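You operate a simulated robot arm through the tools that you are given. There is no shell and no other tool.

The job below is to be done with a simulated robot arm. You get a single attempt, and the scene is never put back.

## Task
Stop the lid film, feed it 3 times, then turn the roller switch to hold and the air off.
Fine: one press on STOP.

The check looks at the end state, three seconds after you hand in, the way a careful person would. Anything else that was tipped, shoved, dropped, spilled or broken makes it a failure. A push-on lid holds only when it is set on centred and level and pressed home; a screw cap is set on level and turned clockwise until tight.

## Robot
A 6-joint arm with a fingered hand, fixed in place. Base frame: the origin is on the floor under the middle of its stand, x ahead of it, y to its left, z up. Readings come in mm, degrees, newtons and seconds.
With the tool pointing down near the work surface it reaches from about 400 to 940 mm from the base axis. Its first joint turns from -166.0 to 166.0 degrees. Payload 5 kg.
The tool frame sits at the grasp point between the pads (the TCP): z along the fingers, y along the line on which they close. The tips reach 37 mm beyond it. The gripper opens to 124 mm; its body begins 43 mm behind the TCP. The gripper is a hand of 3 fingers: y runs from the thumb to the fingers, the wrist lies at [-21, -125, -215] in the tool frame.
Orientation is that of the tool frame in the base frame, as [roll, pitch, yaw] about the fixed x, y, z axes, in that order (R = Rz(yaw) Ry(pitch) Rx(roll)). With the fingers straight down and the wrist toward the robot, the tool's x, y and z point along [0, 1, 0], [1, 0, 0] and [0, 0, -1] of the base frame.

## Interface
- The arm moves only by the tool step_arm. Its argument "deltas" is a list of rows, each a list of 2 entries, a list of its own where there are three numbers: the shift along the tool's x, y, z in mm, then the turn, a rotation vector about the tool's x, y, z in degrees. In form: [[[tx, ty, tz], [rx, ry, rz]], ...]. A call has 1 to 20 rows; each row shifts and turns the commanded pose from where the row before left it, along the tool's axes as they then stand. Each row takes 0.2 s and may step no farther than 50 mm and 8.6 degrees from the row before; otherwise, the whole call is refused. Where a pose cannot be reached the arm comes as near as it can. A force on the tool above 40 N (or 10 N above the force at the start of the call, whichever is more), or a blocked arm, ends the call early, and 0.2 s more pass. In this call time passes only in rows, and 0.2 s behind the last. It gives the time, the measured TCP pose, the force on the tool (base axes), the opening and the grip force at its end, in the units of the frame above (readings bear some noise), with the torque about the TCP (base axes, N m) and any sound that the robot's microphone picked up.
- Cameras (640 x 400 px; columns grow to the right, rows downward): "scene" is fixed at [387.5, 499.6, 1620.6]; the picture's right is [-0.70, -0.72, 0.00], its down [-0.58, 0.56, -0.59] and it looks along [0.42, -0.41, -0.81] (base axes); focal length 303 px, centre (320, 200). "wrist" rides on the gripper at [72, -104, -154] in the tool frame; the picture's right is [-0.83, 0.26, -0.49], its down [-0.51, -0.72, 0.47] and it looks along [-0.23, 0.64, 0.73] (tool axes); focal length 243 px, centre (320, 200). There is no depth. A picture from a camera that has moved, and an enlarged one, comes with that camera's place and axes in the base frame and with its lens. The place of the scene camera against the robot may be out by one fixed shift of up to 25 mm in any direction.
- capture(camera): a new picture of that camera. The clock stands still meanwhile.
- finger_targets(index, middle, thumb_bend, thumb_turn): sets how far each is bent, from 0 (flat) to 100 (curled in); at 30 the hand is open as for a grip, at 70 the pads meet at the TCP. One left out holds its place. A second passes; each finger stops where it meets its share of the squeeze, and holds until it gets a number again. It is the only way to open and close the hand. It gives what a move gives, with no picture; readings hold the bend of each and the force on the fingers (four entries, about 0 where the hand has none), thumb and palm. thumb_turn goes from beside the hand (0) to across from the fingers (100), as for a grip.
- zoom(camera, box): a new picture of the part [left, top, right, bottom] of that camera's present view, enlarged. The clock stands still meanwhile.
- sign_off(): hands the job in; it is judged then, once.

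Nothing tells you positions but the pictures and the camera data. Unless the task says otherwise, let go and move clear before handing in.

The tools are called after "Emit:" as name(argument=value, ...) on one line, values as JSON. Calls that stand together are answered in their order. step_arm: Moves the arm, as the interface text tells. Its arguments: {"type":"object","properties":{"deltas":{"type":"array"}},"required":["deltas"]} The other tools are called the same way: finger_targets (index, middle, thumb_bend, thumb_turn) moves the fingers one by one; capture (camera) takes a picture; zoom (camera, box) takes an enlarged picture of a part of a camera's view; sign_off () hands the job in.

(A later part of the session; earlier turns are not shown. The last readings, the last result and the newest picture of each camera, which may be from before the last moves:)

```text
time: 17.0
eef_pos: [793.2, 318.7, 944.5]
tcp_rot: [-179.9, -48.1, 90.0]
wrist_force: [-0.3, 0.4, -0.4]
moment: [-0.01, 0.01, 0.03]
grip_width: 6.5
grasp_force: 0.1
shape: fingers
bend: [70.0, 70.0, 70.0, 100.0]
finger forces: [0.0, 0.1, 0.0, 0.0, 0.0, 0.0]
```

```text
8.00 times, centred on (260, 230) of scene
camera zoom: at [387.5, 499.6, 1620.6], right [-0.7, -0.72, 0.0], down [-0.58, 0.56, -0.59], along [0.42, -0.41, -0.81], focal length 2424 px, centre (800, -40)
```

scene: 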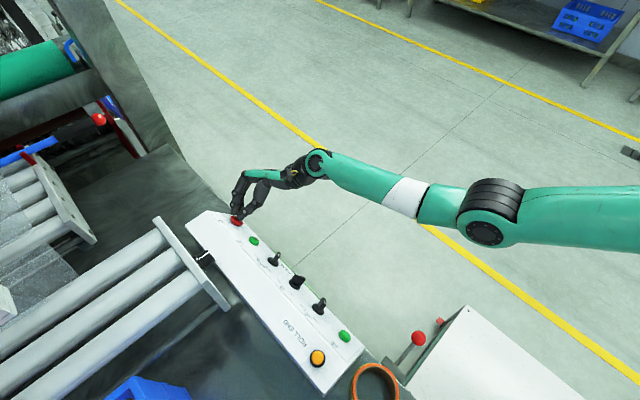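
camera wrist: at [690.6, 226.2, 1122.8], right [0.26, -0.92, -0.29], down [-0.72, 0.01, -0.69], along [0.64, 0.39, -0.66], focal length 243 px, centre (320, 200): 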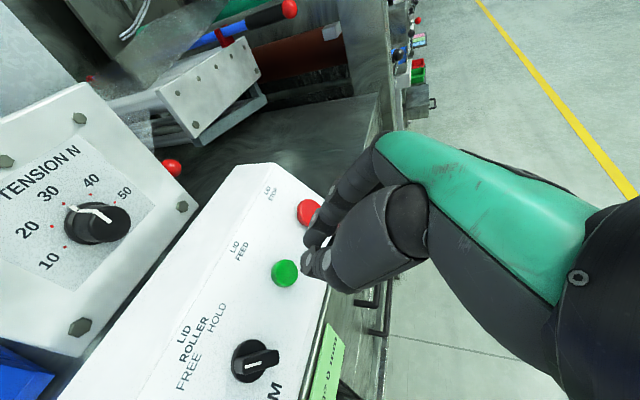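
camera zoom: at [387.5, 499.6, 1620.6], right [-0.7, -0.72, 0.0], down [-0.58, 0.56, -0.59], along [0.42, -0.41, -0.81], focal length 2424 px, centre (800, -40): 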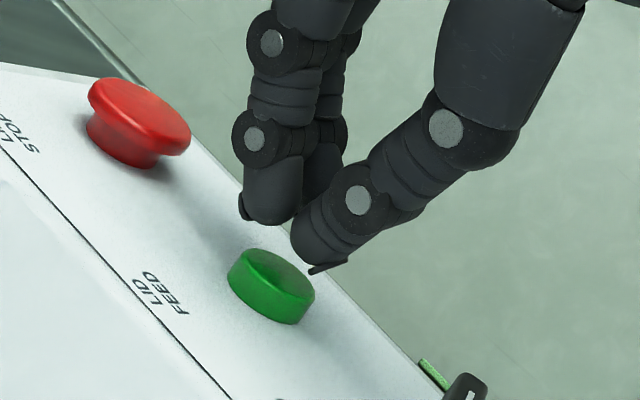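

Close now. Advancing 8 mm with a slight shift to centre the thumb on the cap.

Emit:
step_arm(deltas=[[[0, 1.5, 2], [0, 0, 0]], [[0, 1.5, 2], [0, 0, 0]], [[0, 0, 2], [0, 0, 0]], [[0, 0, 1], [0, 0, 0]]])

Emit:
zoom(camera="scene", box=[235, 205, 285, 255])

```text
time: 18.0
eef_pos: [796.1, 324.2, 938.6]
tcp_rot: [179.9, -48.0, 90.1]
wrist_force: [0.3, 0.0, 0.6]
moment: [0.01, 0.03, 0.02]
grip_width: 6.8
grasp_force: 0.0
shape: fingers
bend: [70.0, 70.0, 70.0, 100.0]
finger forces: [0.1, 0.0, 0.0, 0.0, 0.0, 0.0]
```

```text
8.00 times, centred on (260, 230) of scene
camera zoom: at [387.5, 499.6, 1620.6], right [-0.7, -0.72, 0.0], down [-0.58, 0.56, -0.59], along [0.42, -0.41, -0.81], focal length 2424 px, centre (800, -40)
```

zoom: 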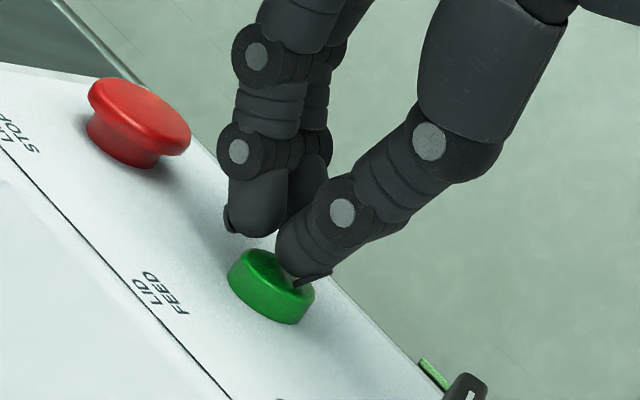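

No contact yet, just a millimetre or so of gap. Advancing in 1 mm rows.

Emit:
step_arm(deltas=[[[0, 0, 1], [0, 0, 0]], [[0, 0, 1], [0, 0, 0]]])

```text
time: 18.6
eef_pos: [797.5, 325.5, 937.7]
tcp_rot: [179.9, -48.0, 90.1]
wrist_force: [0.0, -0.8, 0.1]
moment: [-0.01, 0.04, 0.04]
grip_width: 6.8
grasp_force: 0.3
shape: fingers
bend: [70.0, 70.0, 70.0, 100.0]
finger forces: [0.1, 0.1, 0.0, 0.0, 0.9, 0.1]
```

Emit:
step_arm(deltas=[[[0, 0, 1], [0, 0, 0]], [[0, 0, 1], [0, 0, 0]]])

```text
time: 19.2
eef_pos: [797.0, 327.4, 936.4]
tcp_rot: [180.0, -48.0, 90.0]
wrist_force: [-0.3, -1.2, 1.0]
moment: [0.03, 0.01, 0.01]
grip_width: 6.7
grasp_force: 1.6
shape: fingers
bend: [70.0, 70.0, 70.0, 100.0]
finger forces: [0.0, 0.0, 0.0, 0.0, 2.0, 0.1]
heard: click
```

First FEED click. I'll retract 8 mm to let the button return, then check it before the next press.

Emit:
step_arm(deltas=[[[0, 0, -2], [0, 0, 0]], [[0, 0, -3], [0, 0, 0]], [[0, 0, -3], [0, 0, 0]], [[0, 0, 0], [0, 0, 0]], [[0, 0, 0], [0, 0, 0]]])

Emit:
zoom(camera="scene", box=[235, 205, 285, 255])

Emit:
capture(camera="scene")

```text
time: 20.4
eef_pos: [795.6, 320.0, 941.1]
tcp_rot: [179.9, -47.9, 90.0]
wrist_force: [-0.1, 0.3, -0.2]
moment: [0.0, 0.05, 0.04]
grip_width: 6.5
grasp_force: 0.0
shape: fingers
bend: [70.0, 70.0, 70.0, 100.0]
finger forces: [0.1, 0.1, 0.0, 0.0, 0.0, 0.0]
```

```text
8.00 times, centred on (260, 230) of scene
camera zoom: at [387.5, 499.6, 1620.6], right [-0.7, -0.72, 0.0], down [-0.58, 0.56, -0.59], along [0.42, -0.41, -0.81], focal length 2424 px, centre (800, -40)
```

zoom: 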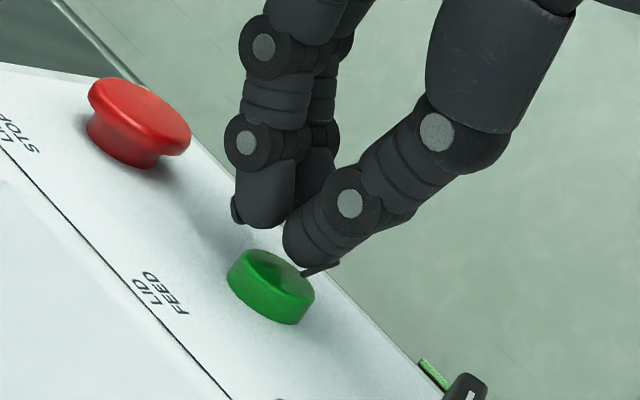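

```text
taken
```

scene: 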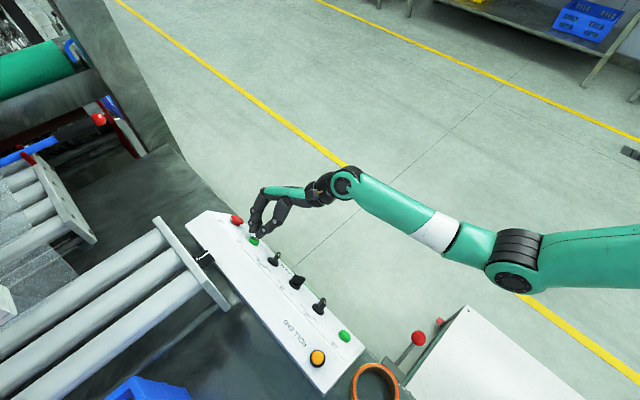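

The button has returned. Second press: the same 8 mm in again.

Emit:
step_arm(deltas=[[[0, 0, 3], [0, 0, 0]], [[0, 0, 2], [0, 0, 0]], [[0, 0, 1], [0, 0, 0]], [[0, 0, 1], [0, 0, 0]], [[0, 0, 1], [0, 0, 0]]])

```text
time: 21.6
eef_pos: [796.4, 326.7, 936.1]
tcp_rot: [-180.0, -48.0, 90.0]
wrist_force: [0.1, -2.0, 0.9]
moment: [0.02, 0.03, 0.04]
grip_width: 6.6
grasp_force: 0.6
shape: fingers
bend: [70.0, 70.0, 70.0, 100.0]
finger forces: [0.1, 0.1, 0.1, 0.0, 1.8, 0.1]
heard: click
```

Second FEED click. Retracting again to release.

Emit:
step_arm(deltas=[[[0, 0, -2], [0, 0, 0]], [[0, 0, -3], [0, 0, 0]], [[0, 0, -3], [0, 0, 0]], [[0, 0, 0], [0, 0, 0]], [[0, 0, 0], [0, 0, 0]]])

Emit:
zoom(camera="scene", box=[235, 205, 285, 255])

```text
time: 22.8
eef_pos: [795.7, 320.7, 939.9]
tcp_rot: [-180.0, -48.0, 90.0]
wrist_force: [0.1, 0.0, 0.1]
moment: [-0.04, 0.0, -0.01]
grip_width: 6.3
grasp_force: 0.2
shape: fingers
bend: [70.0, 70.0, 70.0, 100.0]
finger forces: [0.0, 0.0, 0.0, 0.0, 0.0, 0.1]
```

```text
8.00 times, centred on (260, 230) of scene
camera zoom: at [387.5, 499.6, 1620.6], right [-0.7, -0.72, 0.0], down [-0.58, 0.56, -0.59], along [0.42, -0.41, -0.81], focal length 2424 px, centre (800, -40)
```

zoom: 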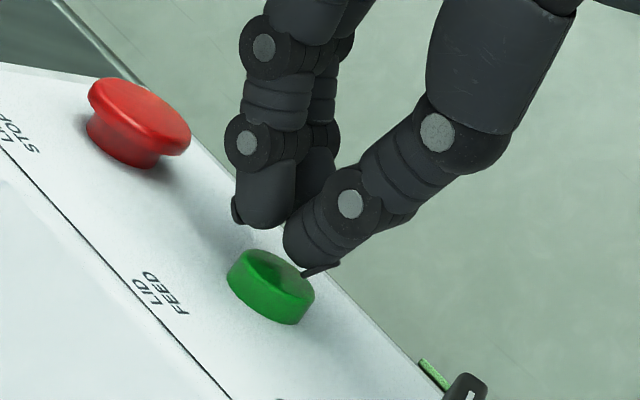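

Released cleanly. Third and last FEED press.

Emit:
step_arm(deltas=[[[0, 0, 3], [0, 0, 0]], [[0, 0, 2], [0, 0, 0]], [[0, 0, 1], [0, 0, 0]], [[0, 0, 1], [0, 0, 0]], [[0, 0, 1], [0, 0, 0]]])

```text
time: 24.0
eef_pos: [796.5, 328.2, 936.3]
tcp_rot: [179.9, -47.9, 90.1]
wrist_force: [0.5, -1.2, 1.5]
moment: [0.03, 0.0, 0.03]
grip_width: 6.4
grasp_force: 1.2
shape: fingers
bend: [70.0, 70.0, 70.0, 100.0]
finger forces: [0.1, 0.0, 0.1, 0.1, 1.9, 0.0]
heard: click
```

Third FEED click done: STOP ×1, FEED ×3. The knob pointers read about −30° (FREE) and +30° (ON) from panel-up, so each turn is 60°. I'll retract 60 mm and shift left over the ROLLER knob, well clear.

Emit:
step_arm(deltas=[[[0, 0, -8], [0, 0, 0]], [[0, 0, -18], [0, 0, 0]], [[0, 0, -18], [0, 0, 0]], [[0, 0, -18], [0, 0, 0]], [[0, -22, 0], [0, 2, 0]], [[0, -22, 0], [0, 0, 0]], [[0, -22, 0], [0, 0, 0]], [[0, -21, 0], [0, 0, 0]]])

Emit:
finger_targets(index=57, middle=57, thumb_bend=57)

Emit:
capture(camera="wrist")

Emit:
zoom(camera="scene", box=[220, 180, 320, 280])

```text
time: 25.8
eef_pos: [707.7, 282.0, 978.5]
tcp_rot: [179.9, -50.1, 90.1]
wrist_force: [-0.1, -0.3, -0.6]
moment: [0.0, -0.01, 0.02]
grip_width: 6.5
grasp_force: 0.0
shape: fingers
bend: [70.0, 70.0, 70.0, 100.0]
finger forces: [0.1, 0.0, 0.0, 0.0, 0.0, 0.1]
```

```text
time: 26.8
eef_pos: [706.9, 281.4, 978.8]
tcp_rot: [179.9, -50.0, 90.1]
wrist_force: [0.8, -0.1, -0.7]
moment: [-0.01, 0.01, -0.02]
grip_width: 48.4
grasp_force: 0.0
shape: fingers
bend: [56.0, 56.0, 56.0, 99.0]
finger forces: [0.0, 0.0, 0.0, 0.1, 0.0, 0.0]
```

```text
taken
camera wrist: at [604.7, 210.0, 1131.2], right [0.26, -0.91, -0.32], down [-0.72, 0.04, -0.69], along [0.64, 0.41, -0.65], focal length 243 px, centre (320, 200)
```

wrist: 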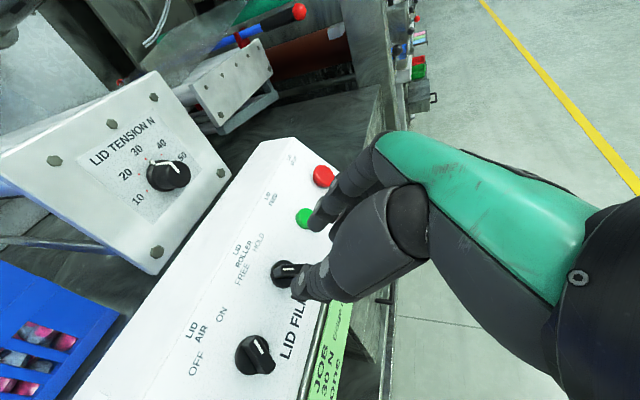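

```text
4.00 times, centred on (270, 230) of scene
camera zoom: at [387.5, 499.6, 1620.6], right [-0.7, -0.72, 0.0], down [-0.58, 0.56, -0.59], along [0.42, -0.41, -0.81], focal length 1212 px, centre (520, 80)
```

zoom: 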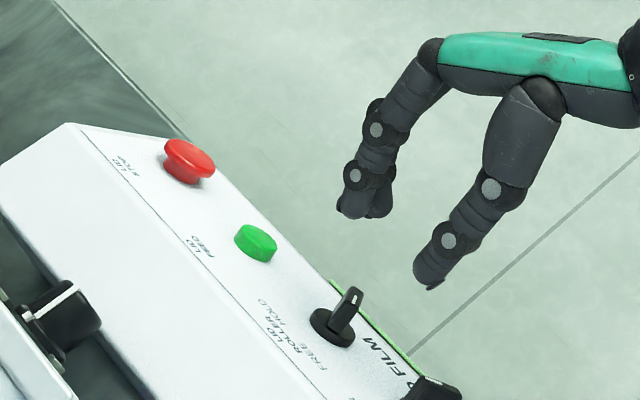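

Fingers are now partly open (about 48 mm), with the gap centre a little on the thumb side. I'll zoom to locate the ROLLER knob relative to the tool axis.

Emit:
zoom(camera="wrist", box=[240, 220, 360, 320])

Emit:
zoom(camera="wrist", box=[215, 315, 295, 385])

```text
4.00 times, centred on (300, 270) of wrist
camera zoom: at [604.7, 210.0, 1131.2], right [0.26, -0.91, -0.32], down [-0.72, 0.04, -0.69], along [0.64, 0.41, -0.65], focal length 970 px, centre (400, -80)
```

zoom: 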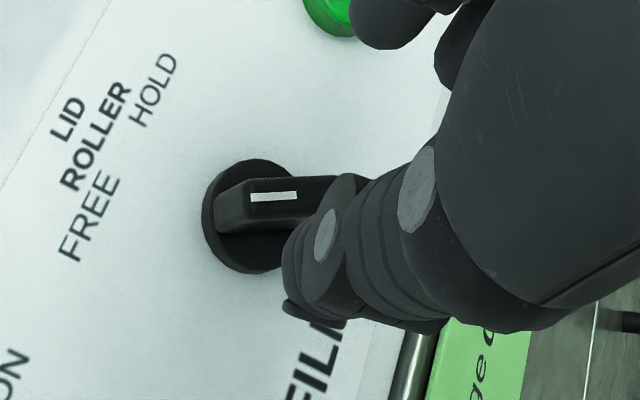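

```text
5.71 times, centred on (255, 350) of wrist
camera zoom: at [604.7, 210.0, 1131.2], right [0.26, -0.91, -0.32], down [-0.72, 0.04, -0.69], along [0.64, 0.41, -0.65], focal length 1386 px, centre (691, -657)
```

zoom: 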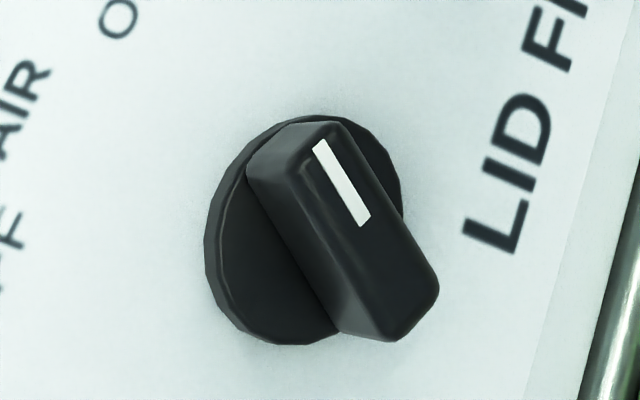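

The ROLLER knob axis is within a couple of millimetres of the tool axis. I'll rotate the hand −30° about the tool axis so the fingers straddle the wing (which points at FREE), and re-check.

Emit:
step_arm(deltas=[[[0, 0, 0], [0, 0, -7.5]], [[0, 0, 0], [0, 0, -7.5]], [[0, 0, 0], [0, 0, -7.5]], [[0, 0, 0], [0, 0, -7.5]]])

Emit:
capture(camera="wrist")

Emit:
zoom(camera="wrist", box=[240, 220, 360, 320])

Emit:
zoom(camera="scene", box=[220, 180, 340, 300])

```text
time: 27.8
eef_pos: [709.8, 282.4, 978.2]
tcp_rot: [149.1, -41.5, 132.1]
wrist_force: [-0.8, 0.5, -0.2]
moment: [-0.03, 0.0, 0.01]
grip_width: 48.3
grasp_force: 0.0
shape: fingers
bend: [56.0, 56.0, 56.0, 99.0]
finger forces: [0.1, 0.1, 0.0, 0.1, 0.0, 0.1]
```

```text
taken
camera wrist: at [583.9, 169.9, 1083.4], right [0.64, -0.75, -0.13], down [-0.37, -0.15, -0.92], along [0.67, 0.64, -0.38], focal length 243 px, centre (320, 200)
```

wrist: 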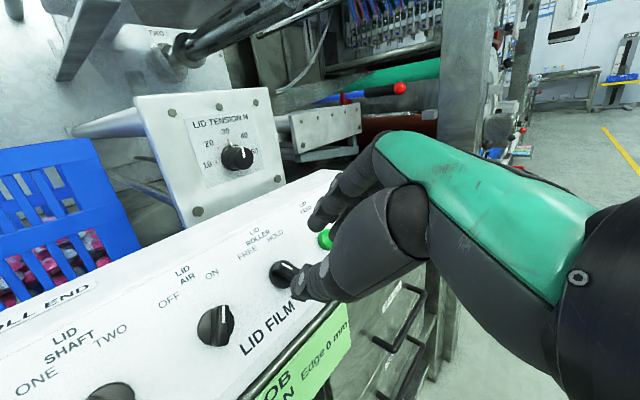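

```text
4.00 times, centred on (300, 270) of wrist
camera zoom: at [583.9, 169.9, 1083.4], right [0.64, -0.75, -0.13], down [-0.37, -0.15, -0.92], along [0.67, 0.64, -0.38], focal length 970 px, centre (400, -80)
```

zoom: 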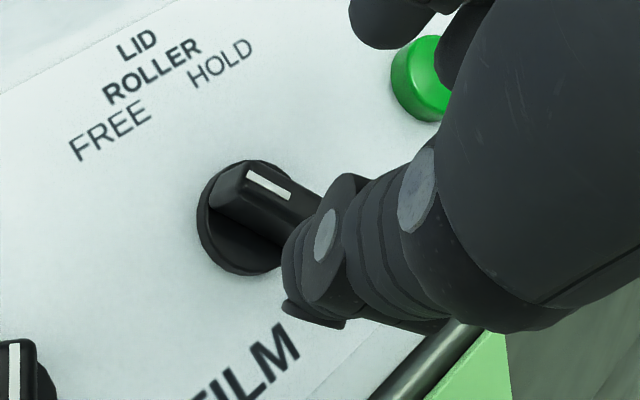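

```text
3.33 times, centred on (280, 240) of scene
camera zoom: at [387.5, 499.6, 1620.6], right [-0.7, -0.72, 0.0], down [-0.58, 0.56, -0.59], along [0.42, -0.41, -0.81], focal length 1010 px, centre (453, 67)
```

zoom: 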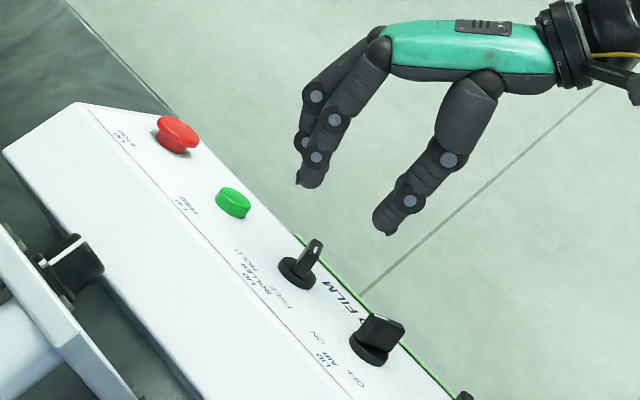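

The wing lines up with the tool's x axis within 1–2°, and the knob is centred within about 2 mm. Approaching along the axis, first 34 mm.

Emit:
step_arm(deltas=[[[-1, -1, 10], [0, 0, 0]], [[0, 0, 12], [0, 0, 0]], [[0, 0, 12], [0, 0, 0]]])

Emit:
zoom(camera="wrist", box=[240, 220, 360, 320])

Emit:
zoom(camera="scene", box=[240, 210, 320, 290])

```text
time: 28.6
eef_pos: [708.6, 305.6, 954.6]
tcp_rot: [149.2, -41.5, 131.8]
wrist_force: [0.0, -0.3, 0.0]
moment: [0.04, 0.02, 0.02]
grip_width: 48.1
grasp_force: 0.0
shape: fingers
bend: [56.0, 56.0, 56.0, 99.0]
finger forces: [0.1, 0.1, 0.0, 0.0, 0.0, 0.1]
```

```text
4.00 times, centred on (300, 270) of wrist
camera zoom: at [583.5, 194.9, 1059.8], right [0.64, -0.76, -0.13], down [-0.37, -0.15, -0.92], along [0.67, 0.64, -0.38], focal length 970 px, centre (400, -80)
```

zoom: 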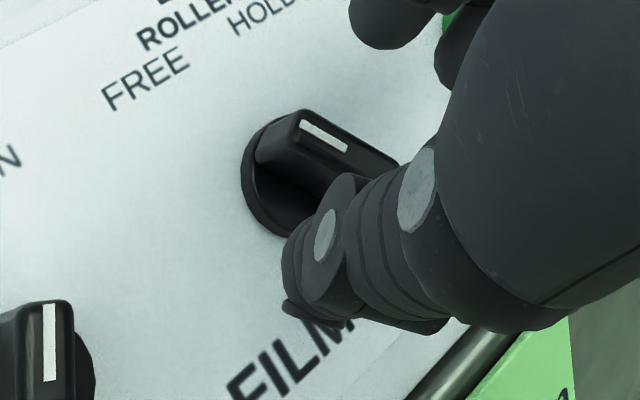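

```text
5.00 times, centred on (280, 250) of scene
camera zoom: at [387.5, 499.6, 1620.6], right [-0.7, -0.72, 0.0], down [-0.58, 0.56, -0.59], along [0.42, -0.41, -0.81], focal length 1515 px, centre (520, -50)
```

zoom: 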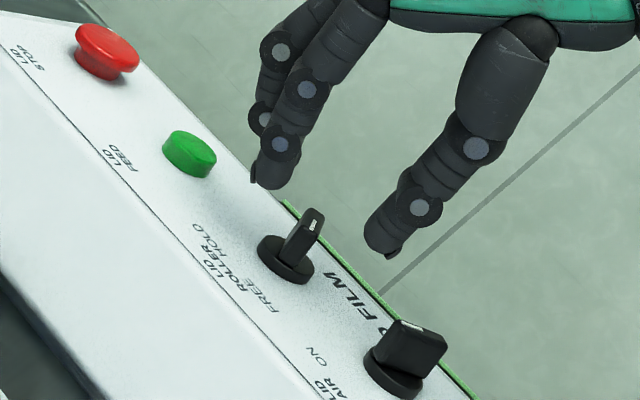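

Alignment stays within 2 mm, and the wing will pass between thumb and fingers. Advancing the remaining 25 mm.

Emit:
step_arm(deltas=[[[1, 1, 7], [0, 0, 0]], [[0, 0, 6], [0, 0, 0]], [[0, 0, 6], [0, 0, 0]], [[0, 0, 6], [0, 0, 0]]])

Emit:
zoom(camera="wrist", box=[240, 220, 360, 320])

Emit:
zoom(camera="scene", box=[250, 220, 310, 280])

```text
time: 29.6
eef_pos: [707.7, 326.5, 938.5]
tcp_rot: [149.4, -41.6, 131.8]
wrist_force: [-1.0, 0.1, 0.7]
moment: [0.01, -0.02, 0.05]
grip_width: 48.3
grasp_force: 0.1
shape: fingers
bend: [56.0, 56.0, 56.0, 99.0]
finger forces: [0.0, 0.1, 0.1, 0.0, 0.1, 0.0]
```

```text
4.00 times, centred on (300, 270) of wrist
camera zoom: at [583.6, 215.2, 1044.6], right [0.64, -0.75, -0.13], down [-0.37, -0.15, -0.92], along [0.67, 0.64, -0.38], focal length 970 px, centre (400, -80)
```

zoom: 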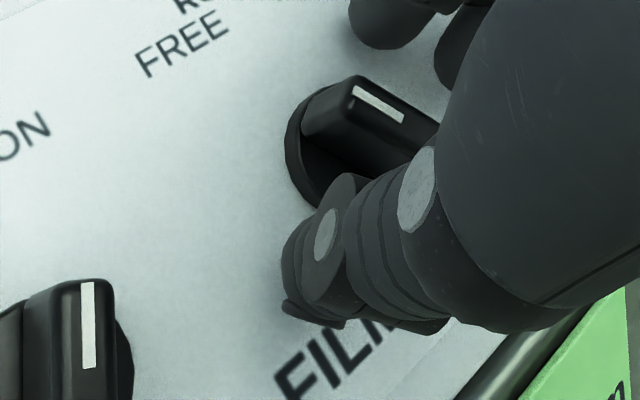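

```text
6.67 times, centred on (280, 250) of scene
camera zoom: at [387.5, 499.6, 1620.6], right [-0.7, -0.72, 0.0], down [-0.58, 0.56, -0.59], along [0.42, -0.41, -0.81], focal length 2020 px, centre (587, -133)
```

zoom: 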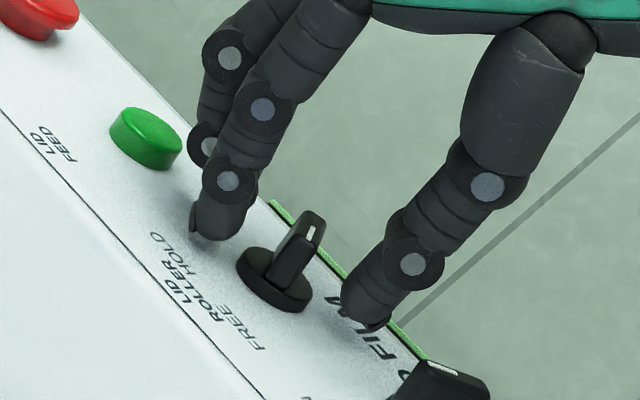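

The wing is between fingers and thumb, with no contact yet. Closing the hand on it.

Emit:
finger_targets(index=70, middle=70, thumb_bend=74)

Emit:
zoom(camera="wrist", box=[240, 220, 360, 320])

Emit:
zoom(camera="scene", box=[250, 220, 310, 280])

```text
time: 30.6
eef_pos: [709.0, 326.5, 938.2]
tcp_rot: [149.2, -41.6, 131.9]
wrist_force: [-2.7, 0.6, -4.1]
moment: [-0.07, -0.01, 0.02]
grip_width: 12.8
grasp_force: 7.3
shape: fingers
bend: [68.0, 68.0, 69.0, 100.0]
finger forces: [3.1, 2.3, 0.1, 0.0, 9.3, 0.1]
```

```text
4.00 times, centred on (300, 270) of wrist
camera zoom: at [583.5, 215.2, 1044.3], right [0.64, -0.75, -0.13], down [-0.37, -0.15, -0.92], along [0.67, 0.64, -0.38], focal length 970 px, centre (400, -80)
```

zoom: 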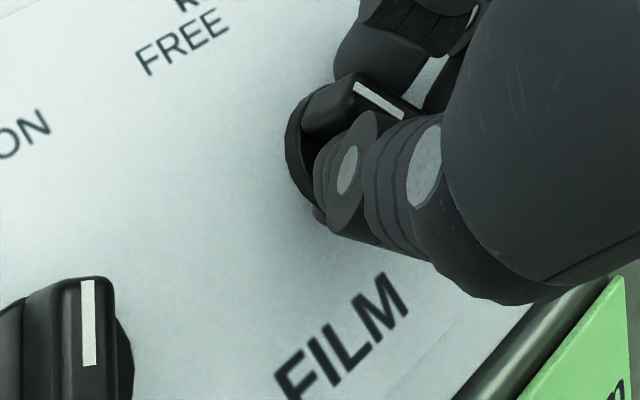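

```text
6.67 times, centred on (280, 250) of scene
camera zoom: at [387.5, 499.6, 1620.6], right [-0.7, -0.72, 0.0], down [-0.58, 0.56, -0.59], along [0.42, -0.41, -0.81], focal length 2020 px, centre (587, -133)
```

zoom: 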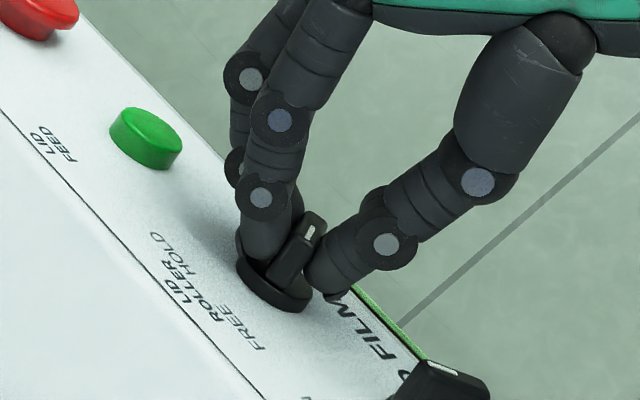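

A good grip on the wing (12.8 mm, balanced forces). Now turning clockwise (toward HOLD), 30° first.

Emit:
step_arm(deltas=[[[0, 0, 0], [0, 0, 5]], [[0, 0, 0], [0, 0, 5]], [[0, 0, 0], [0, 0, 5]], [[0, 0, 0], [0, 0, 5]], [[0, 0, 0], [0, 0, 5]], [[0, 0, 0], [0, 0, 5]]])

Emit:
zoom(camera="wrist", box=[240, 220, 360, 320])

Emit:
zoom(camera="scene", box=[250, 220, 310, 280])

```text
time: 32.0
eef_pos: [707.1, 326.1, 938.5]
tcp_rot: [-179.7, -50.0, 89.9]
wrist_force: [-6.0, 1.7, -5.5]
moment: [-0.07, 0.08, 0.1]
grip_width: 13.1
grasp_force: 7.1
shape: fingers
bend: [68.0, 69.0, 69.0, 100.0]
finger forces: [2.1, 1.3, 0.1, 0.1, 9.7, 0.0]
```

```text
4.00 times, centred on (300, 270) of wrist
camera zoom: at [606.1, 254.8, 1092.5], right [0.26, -0.91, -0.32], down [-0.72, 0.04, -0.69], along [0.64, 0.41, -0.65], focal length 970 px, centre (400, -80)
```

zoom: 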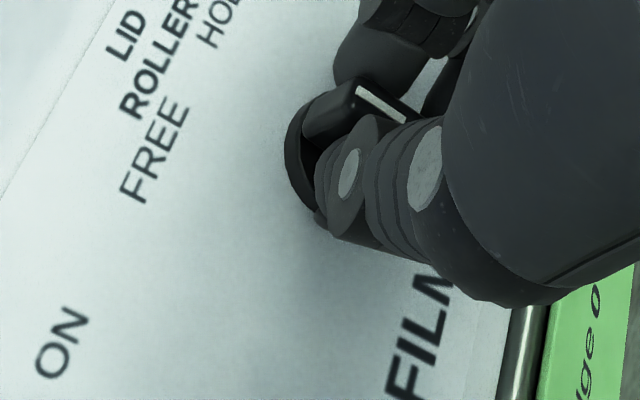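

```text
6.67 times, centred on (280, 250) of scene
camera zoom: at [387.5, 499.6, 1620.6], right [-0.7, -0.72, 0.0], down [-0.58, 0.56, -0.59], along [0.42, -0.41, -0.81], focal length 2020 px, centre (587, -133)
```

zoom: 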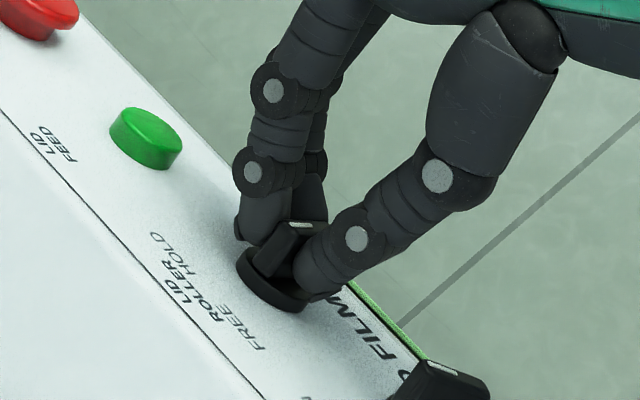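

The wing follows the hand; it now points straight up. Continuing another 30° toward HOLD.

Emit:
step_arm(deltas=[[[0, 0, 0], [0, 0, 5]], [[0, 0, 0], [0, 0, 5]], [[0, 0, 0], [0, 0, 5]], [[0, 0, 0], [0, 0, 5]], [[0, 0, 0], [0, 0, 5]], [[0, 0, 0], [0, 0, 5]]])

Emit:
zoom(camera="wrist", box=[240, 220, 360, 320])

Emit:
zoom(camera="scene", box=[250, 220, 310, 280])

```text
time: 33.4
eef_pos: [709.5, 326.3, 940.2]
tcp_rot: [-149.2, -41.7, 48.0]
wrist_force: [-6.9, 2.0, -2.2]
moment: [-0.01, 0.05, 0.18]
grip_width: 13.0
grasp_force: 7.3
shape: fingers
bend: [68.0, 69.0, 69.0, 100.0]
finger forces: [1.9, 2.9, 0.0, 0.1, 10.2, 0.1]
```

```text
4.00 times, centred on (300, 270) of wrist
camera zoom: at [656.3, 282.2, 1125.4], right [-0.19, -0.92, -0.34], down [-0.88, 0.31, -0.36], along [0.44, 0.23, -0.87], focal length 970 px, centre (400, -80)
```

zoom: 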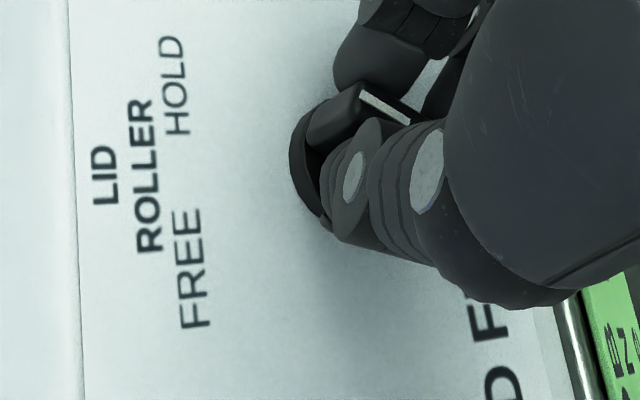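

```text
6.67 times, centred on (280, 250) of scene
camera zoom: at [387.5, 499.6, 1620.6], right [-0.7, -0.72, 0.0], down [-0.58, 0.56, -0.59], along [0.42, -0.41, -0.81], focal length 2020 px, centre (587, -133)
```

zoom: 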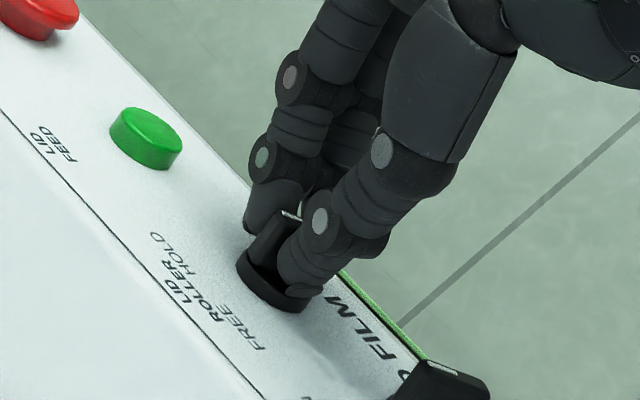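

The knob has followed about 60° with modest torque, but no click yet. I'll nudge a few degrees more to make sure it reaches the HOLD stop.

Emit:
step_arm(deltas=[[[0, 0, 0], [0, 0, 2]], [[0, 0, 0], [0, 0, 2]]])

Emit:
zoom(camera="wrist", box=[270, 220, 330, 270])

```text
time: 34.0
eef_pos: [710.0, 326.7, 939.6]
tcp_rot: [-146.3, -39.4, 43.5]
wrist_force: [-6.0, 1.5, 0.4]
moment: [-0.01, 0.03, 0.19]
grip_width: 13.3
grasp_force: 7.5
shape: fingers
bend: [68.0, 68.0, 69.0, 100.0]
finger forces: [1.4, 3.9, 0.1, 0.0, 10.7, 0.1]
```

```text
8.00 times, centred on (300, 245) of wrist
camera zoom: at [664.7, 284.5, 1128.1], right [-0.25, -0.91, -0.32], down [-0.88, 0.35, -0.32], along [0.4, 0.21, -0.89], focal length 1941 px, centre (480, -160)
```

zoom: 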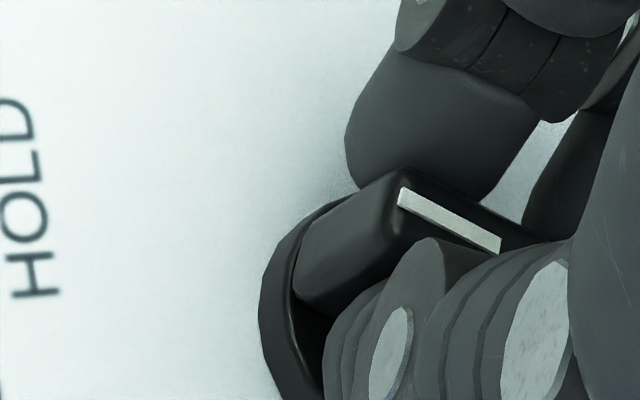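

The pointer is now at about +31°, the mirror of where it started. I'll open the fingers and look at where it settles.

Emit:
finger_targets(index=57, middle=57, thumb_bend=57)

Emit:
zoom(camera="wrist", box=[240, 220, 360, 320])

Emit:
zoom(camera="scene", box=[250, 220, 310, 280])

```text
time: 35.0
eef_pos: [709.0, 325.4, 939.9]
tcp_rot: [-146.2, -39.3, 43.6]
wrist_force: [0.4, -1.5, -0.2]
moment: [-0.03, -0.02, -0.01]
grip_width: 48.5
grasp_force: 0.0
shape: fingers
bend: [56.0, 56.0, 56.0, 99.0]
finger forces: [0.0, 0.1, 0.0, 0.0, 0.0, 0.0]
```

```text
4.00 times, centred on (300, 270) of wrist
camera zoom: at [664.7, 284.4, 1127.7], right [-0.25, -0.91, -0.32], down [-0.88, 0.35, -0.32], along [0.4, 0.21, -0.89], focal length 970 px, centre (400, -80)
```

zoom: 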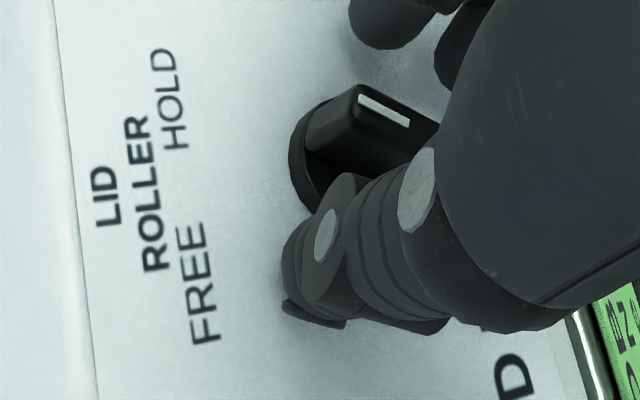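

```text
6.67 times, centred on (280, 250) of scene
camera zoom: at [387.5, 499.6, 1620.6], right [-0.7, -0.72, 0.0], down [-0.58, 0.56, -0.59], along [0.42, -0.41, -0.81], focal length 2020 px, centre (587, -133)
```

zoom: 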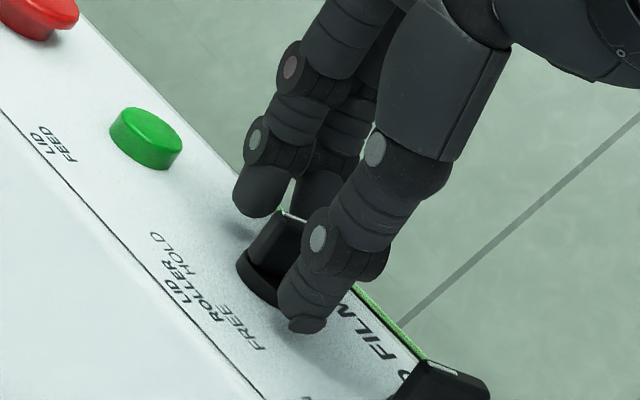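

It stayed there. Retracting straight back 60 mm and looking at the knob unobstructed.

Emit:
step_arm(deltas=[[[0, 0, -12], [0, 0, 0]], [[0, 0, -16], [0, 0, 0]], [[0, 0, -16], [0, 0, 0]], [[0, 0, -16], [0, 0, -4]]])

Emit:
capture(camera="wrist")

Emit:
zoom(camera="wrist", box=[220, 220, 340, 320])

Emit:
zoom(camera="scene", box=[250, 220, 320, 290])

```text
time: 36.0
eef_pos: [710.1, 279.1, 977.9]
tcp_rot: [-149.3, -41.5, 48.0]
wrist_force: [-0.1, 0.5, 0.3]
moment: [-0.02, -0.01, 0.05]
grip_width: 48.3
grasp_force: 0.1
shape: fingers
bend: [56.0, 56.0, 56.0, 99.0]
finger forces: [0.0, 0.1, 0.1, 0.0, 0.1, 0.0]
```

```text
taken
camera wrist: at [657.1, 234.9, 1164.4], right [-0.19, -0.92, -0.33], down [-0.88, 0.31, -0.36], along [0.44, 0.23, -0.87], focal length 243 px, centre (320, 200)
```

wrist: 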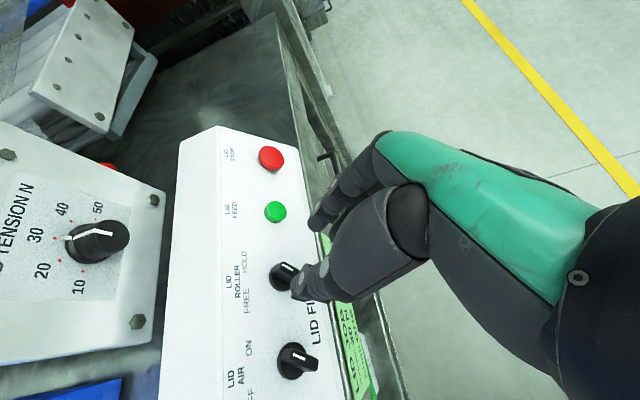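

```text
4.00 times, centred on (280, 270) of wrist
camera zoom: at [657.1, 234.9, 1164.4], right [-0.19, -0.92, -0.33], down [-0.88, 0.31, -0.36], along [0.44, 0.23, -0.87], focal length 970 px, centre (480, -80)
```

zoom: 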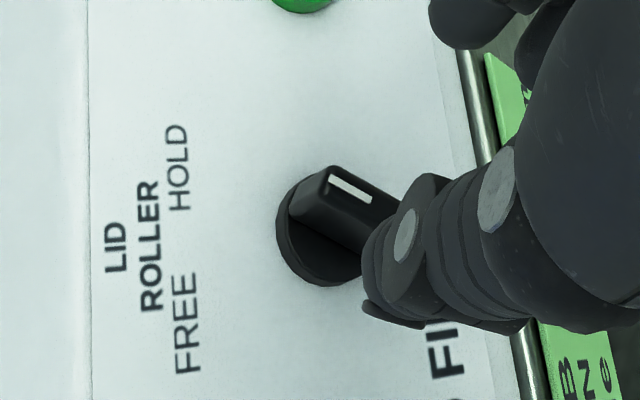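

```text
5.71 times, centred on (285, 255) of scene
camera zoom: at [387.5, 499.6, 1620.6], right [-0.7, -0.72, 0.0], down [-0.58, 0.56, -0.59], along [0.42, -0.41, -0.81], focal length 1731 px, centre (520, -114)
```

zoom: 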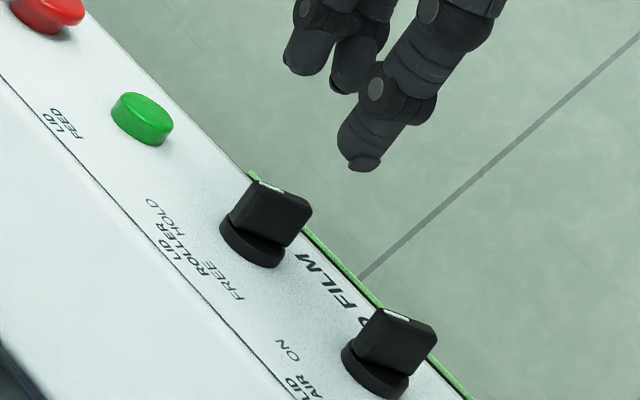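

ROLLER now points to HOLD and looks parallel to the AIR wing (which is at ON, +30°). I'll compare the two angles closely before moving on.

Emit:
zoom(camera="wrist", box=[260, 330, 330, 390])

Emit:
zoom(camera="wrist", box=[255, 245, 315, 305])

Emit:
zoom(camera="scene", box=[258, 242, 298, 267])

Emit:
zoom(camera="scene", box=[280, 265, 320, 290])

```text
6.67 times, centred on (295, 360) of wrist
camera zoom: at [657.1, 234.9, 1164.4], right [-0.19, -0.92, -0.33], down [-0.88, 0.31, -0.36], along [0.44, 0.23, -0.87], focal length 1618 px, centre (487, -867)
```

zoom: 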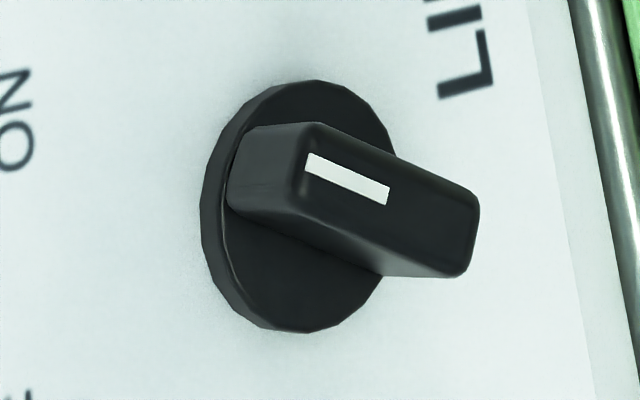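

```text
6.67 times, centred on (285, 275) of wrist
camera zoom: at [657.1, 234.9, 1164.4], right [-0.19, -0.92, -0.33], down [-0.88, 0.31, -0.36], along [0.44, 0.23, -0.87], focal length 1618 px, centre (553, -300)
```

zoom: 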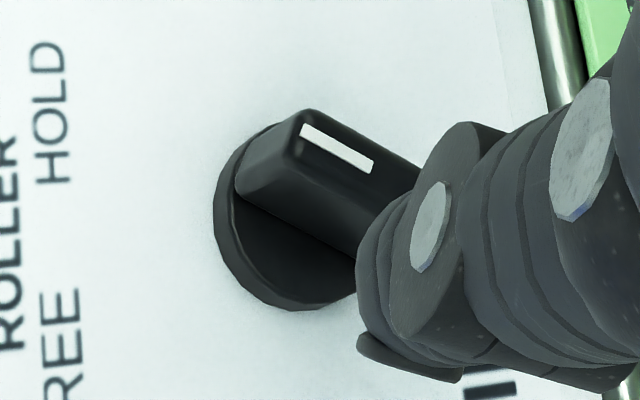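

```text
16.00 times, centred on (278, 254) of scene
camera zoom: at [387.5, 499.6, 1620.6], right [-0.7, -0.72, 0.0], down [-0.58, 0.56, -0.59], along [0.42, -0.41, -0.81], focal length 4848 px, centre (992, -672)
```

zoom: 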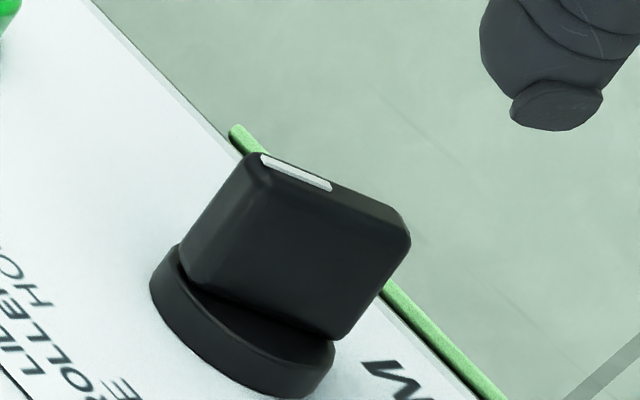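

```text
16.00 times, centred on (300, 278) of scene
camera zoom: at [387.5, 499.6, 1620.6], right [-0.7, -0.72, 0.0], down [-0.58, 0.56, -0.59], along [0.42, -0.41, -0.81], focal length 4848 px, centre (640, -1040)
```

zoom: 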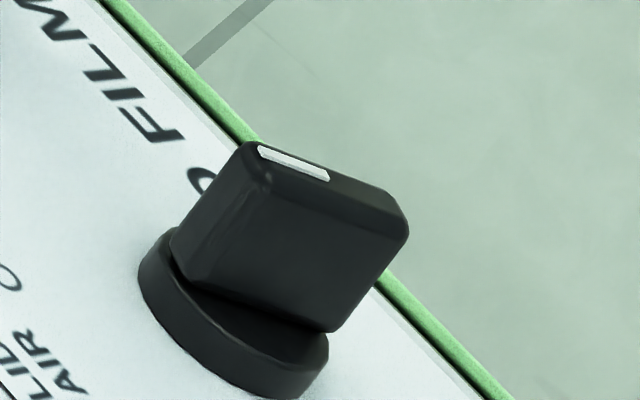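

Both wings are at the same angle (31.1° vs 31.2°), so ROLLER is at HOLD. The hand already has the right orientation for the AIR knob, so I'll shift 83 mm left along the row.

Emit:
step_arm(deltas=[[[-10.4, -18, 0], [0, 0, 0]], [[-10.4, -18, 0], [0, 0, 0]], [[-10.4, -18, 0], [0, 0, 0]], [[-10.3, -18, 0], [0, 0, 0]]])

Emit:
capture(camera="wrist")

Emit:
zoom(camera="wrist", box=[240, 220, 360, 320])

Emit:
capture(camera="scene")

```text
time: 37.0
eef_pos: [625.4, 279.8, 978.5]
tcp_rot: [-149.3, -41.5, 48.2]
wrist_force: [-0.2, -0.2, 0.6]
moment: [0.03, 0.0, 0.02]
grip_width: 48.5
grasp_force: 0.0
shape: fingers
bend: [56.0, 56.0, 56.0, 99.0]
finger forces: [0.1, 0.1, 0.0, 0.0, 0.1, 0.0]
```

```text
taken
camera wrist: at [572.7, 235.4, 1163.9], right [-0.19, -0.92, -0.34], down [-0.88, 0.31, -0.36], along [0.44, 0.23, -0.87], focal length 243 px, centre (320, 200)
```

wrist: 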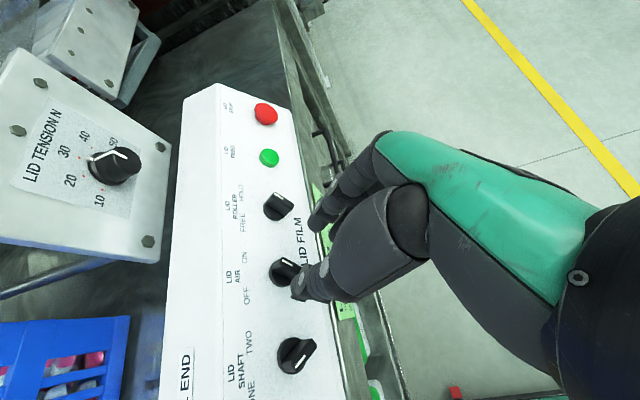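

```text
4.00 times, centred on (300, 270) of wrist
camera zoom: at [572.7, 235.4, 1163.9], right [-0.19, -0.92, -0.34], down [-0.88, 0.31, -0.36], along [0.44, 0.23, -0.87], focal length 970 px, centre (400, -80)
```

zoom: 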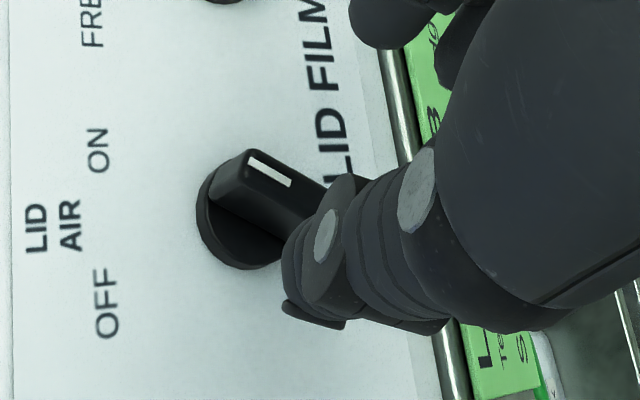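

```text
taken
```

scene: 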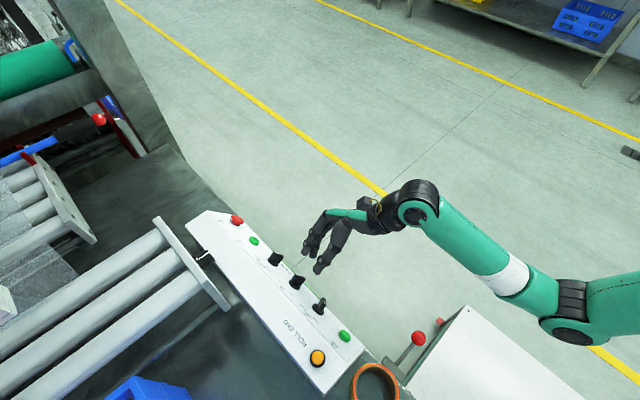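

The AIR knob is about 3 mm toward the finger side of the tool axis. I'll correct that, trim 1.5° of rotation, and approach 36 mm.

Emit:
step_arm(deltas=[[[1, 3, 0], [0, 0, 1.5]], [[0, 0, 12], [0, 0, 0]], [[0, 0, 12], [0, 0, 0]], [[0, 0, 12], [0, 0, 0]]])

Emit:
zoom(camera="wrist", box=[240, 220, 360, 320])

Emit:
zoom(camera="scene", box=[260, 230, 340, 310])

```text
time: 38.0
eef_pos: [630.1, 306.1, 954.2]
tcp_rot: [-148.0, -40.9, 46.2]
wrist_force: [-0.4, 0.5, -0.5]
moment: [0.0, -0.05, 0.0]
grip_width: 48.3
grasp_force: 0.1
shape: fingers
bend: [56.0, 56.0, 56.0, 99.0]
finger forces: [0.1, 0.0, 0.0, 0.0, 0.0, 0.1]
```

```text
4.00 times, centred on (300, 270) of wrist
camera zoom: at [578.9, 263.4, 1141.8], right [-0.21, -0.92, -0.33], down [-0.88, 0.33, -0.35], along [0.43, 0.22, -0.88], focal length 970 px, centre (400, -80)
```

zoom: 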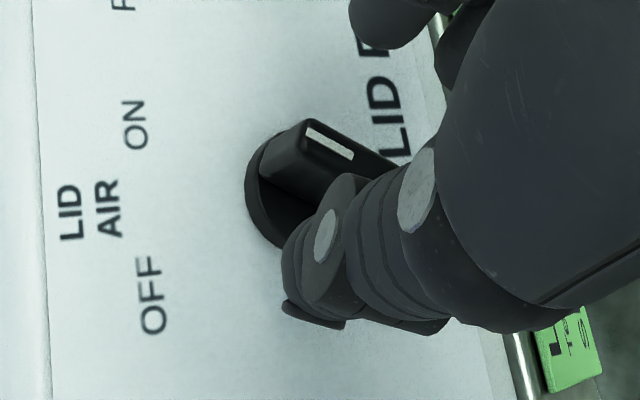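

```text
5.00 times, centred on (300, 270) of scene
camera zoom: at [387.5, 499.6, 1620.6], right [-0.7, -0.72, 0.0], down [-0.58, 0.56, -0.59], along [0.42, -0.41, -0.81], focal length 1515 px, centre (420, -150)
```

zoom: 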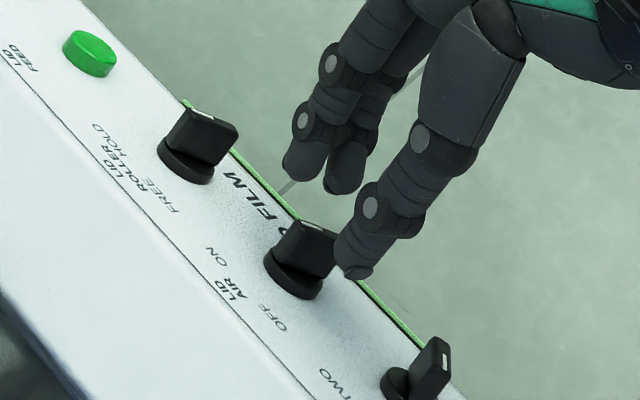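

Well aligned. Advancing the remaining 25 mm.

Emit:
step_arm(deltas=[[[0, 0, 7], [0, 0, 0]], [[0, 0, 6], [0, 0, 0]], [[0, 0, 6], [0, 0, 0]], [[0, 0, 6], [0, 0, 0]]])

Emit:
zoom(camera="wrist", box=[240, 220, 360, 320])

Emit:
zoom(camera="scene", box=[260, 230, 340, 310])

```text
time: 39.0
eef_pos: [628.3, 327.1, 938.7]
tcp_rot: [-148.0, -40.9, 46.4]
wrist_force: [0.2, -0.2, -0.6]
moment: [0.01, -0.02, 0.0]
grip_width: 48.5
grasp_force: 0.0
shape: fingers
bend: [56.0, 56.0, 56.0, 99.0]
finger forces: [0.0, 0.0, 0.0, 0.1, 0.1, 0.0]
```

```text
4.00 times, centred on (300, 270) of wrist
camera zoom: at [578.8, 283.1, 1125.5], right [-0.21, -0.92, -0.33], down [-0.88, 0.33, -0.35], along [0.43, 0.22, -0.88], focal length 970 px, centre (400, -80)
```

zoom: 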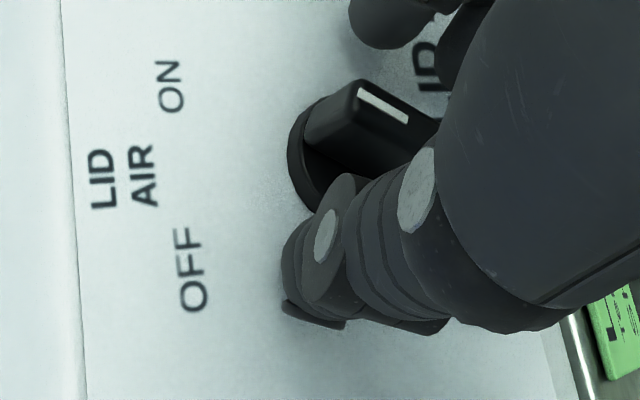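

```text
5.00 times, centred on (300, 270) of scene
camera zoom: at [387.5, 499.6, 1620.6], right [-0.7, -0.72, 0.0], down [-0.58, 0.56, -0.59], along [0.42, -0.41, -0.81], focal length 1515 px, centre (420, -150)
```

zoom: 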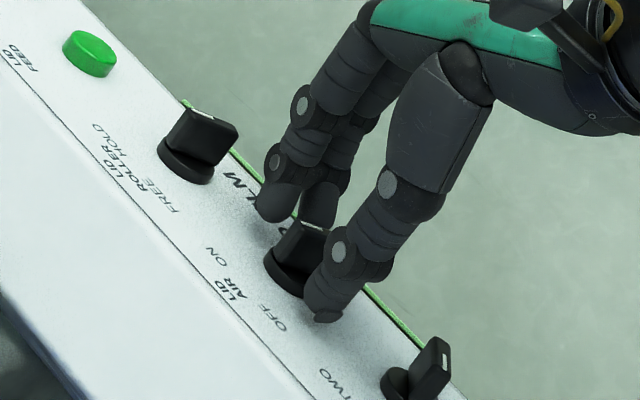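

The picture matches the ROLLER pre-grip almost exactly. Closing on the AIR wing.

Emit:
finger_targets(index=70, middle=70, thumb_bend=74)

Emit:
zoom(camera="wrist", box=[240, 220, 360, 320])

```text
time: 40.0
eef_pos: [628.8, 327.4, 939.7]
tcp_rot: [-148.1, -40.9, 46.3]
wrist_force: [-4.1, 4.3, 0.4]
moment: [0.04, 0.03, 0.11]
grip_width: 12.5
grasp_force: 7.2
shape: fingers
bend: [68.0, 68.0, 68.0, 100.0]
finger forces: [2.1, 2.7, 0.1, 0.0, 9.4, 0.0]
```

```text
4.00 times, centred on (300, 270) of wrist
camera zoom: at [578.6, 283.2, 1125.5], right [-0.21, -0.92, -0.33], down [-0.88, 0.33, -0.35], along [0.42, 0.22, -0.88], focal length 970 px, centre (400, -80)
```

zoom: 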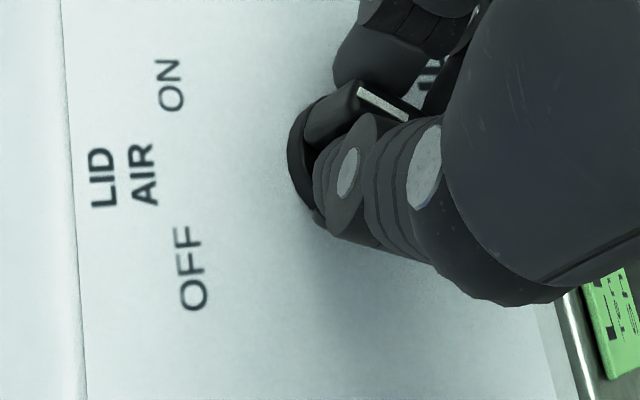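

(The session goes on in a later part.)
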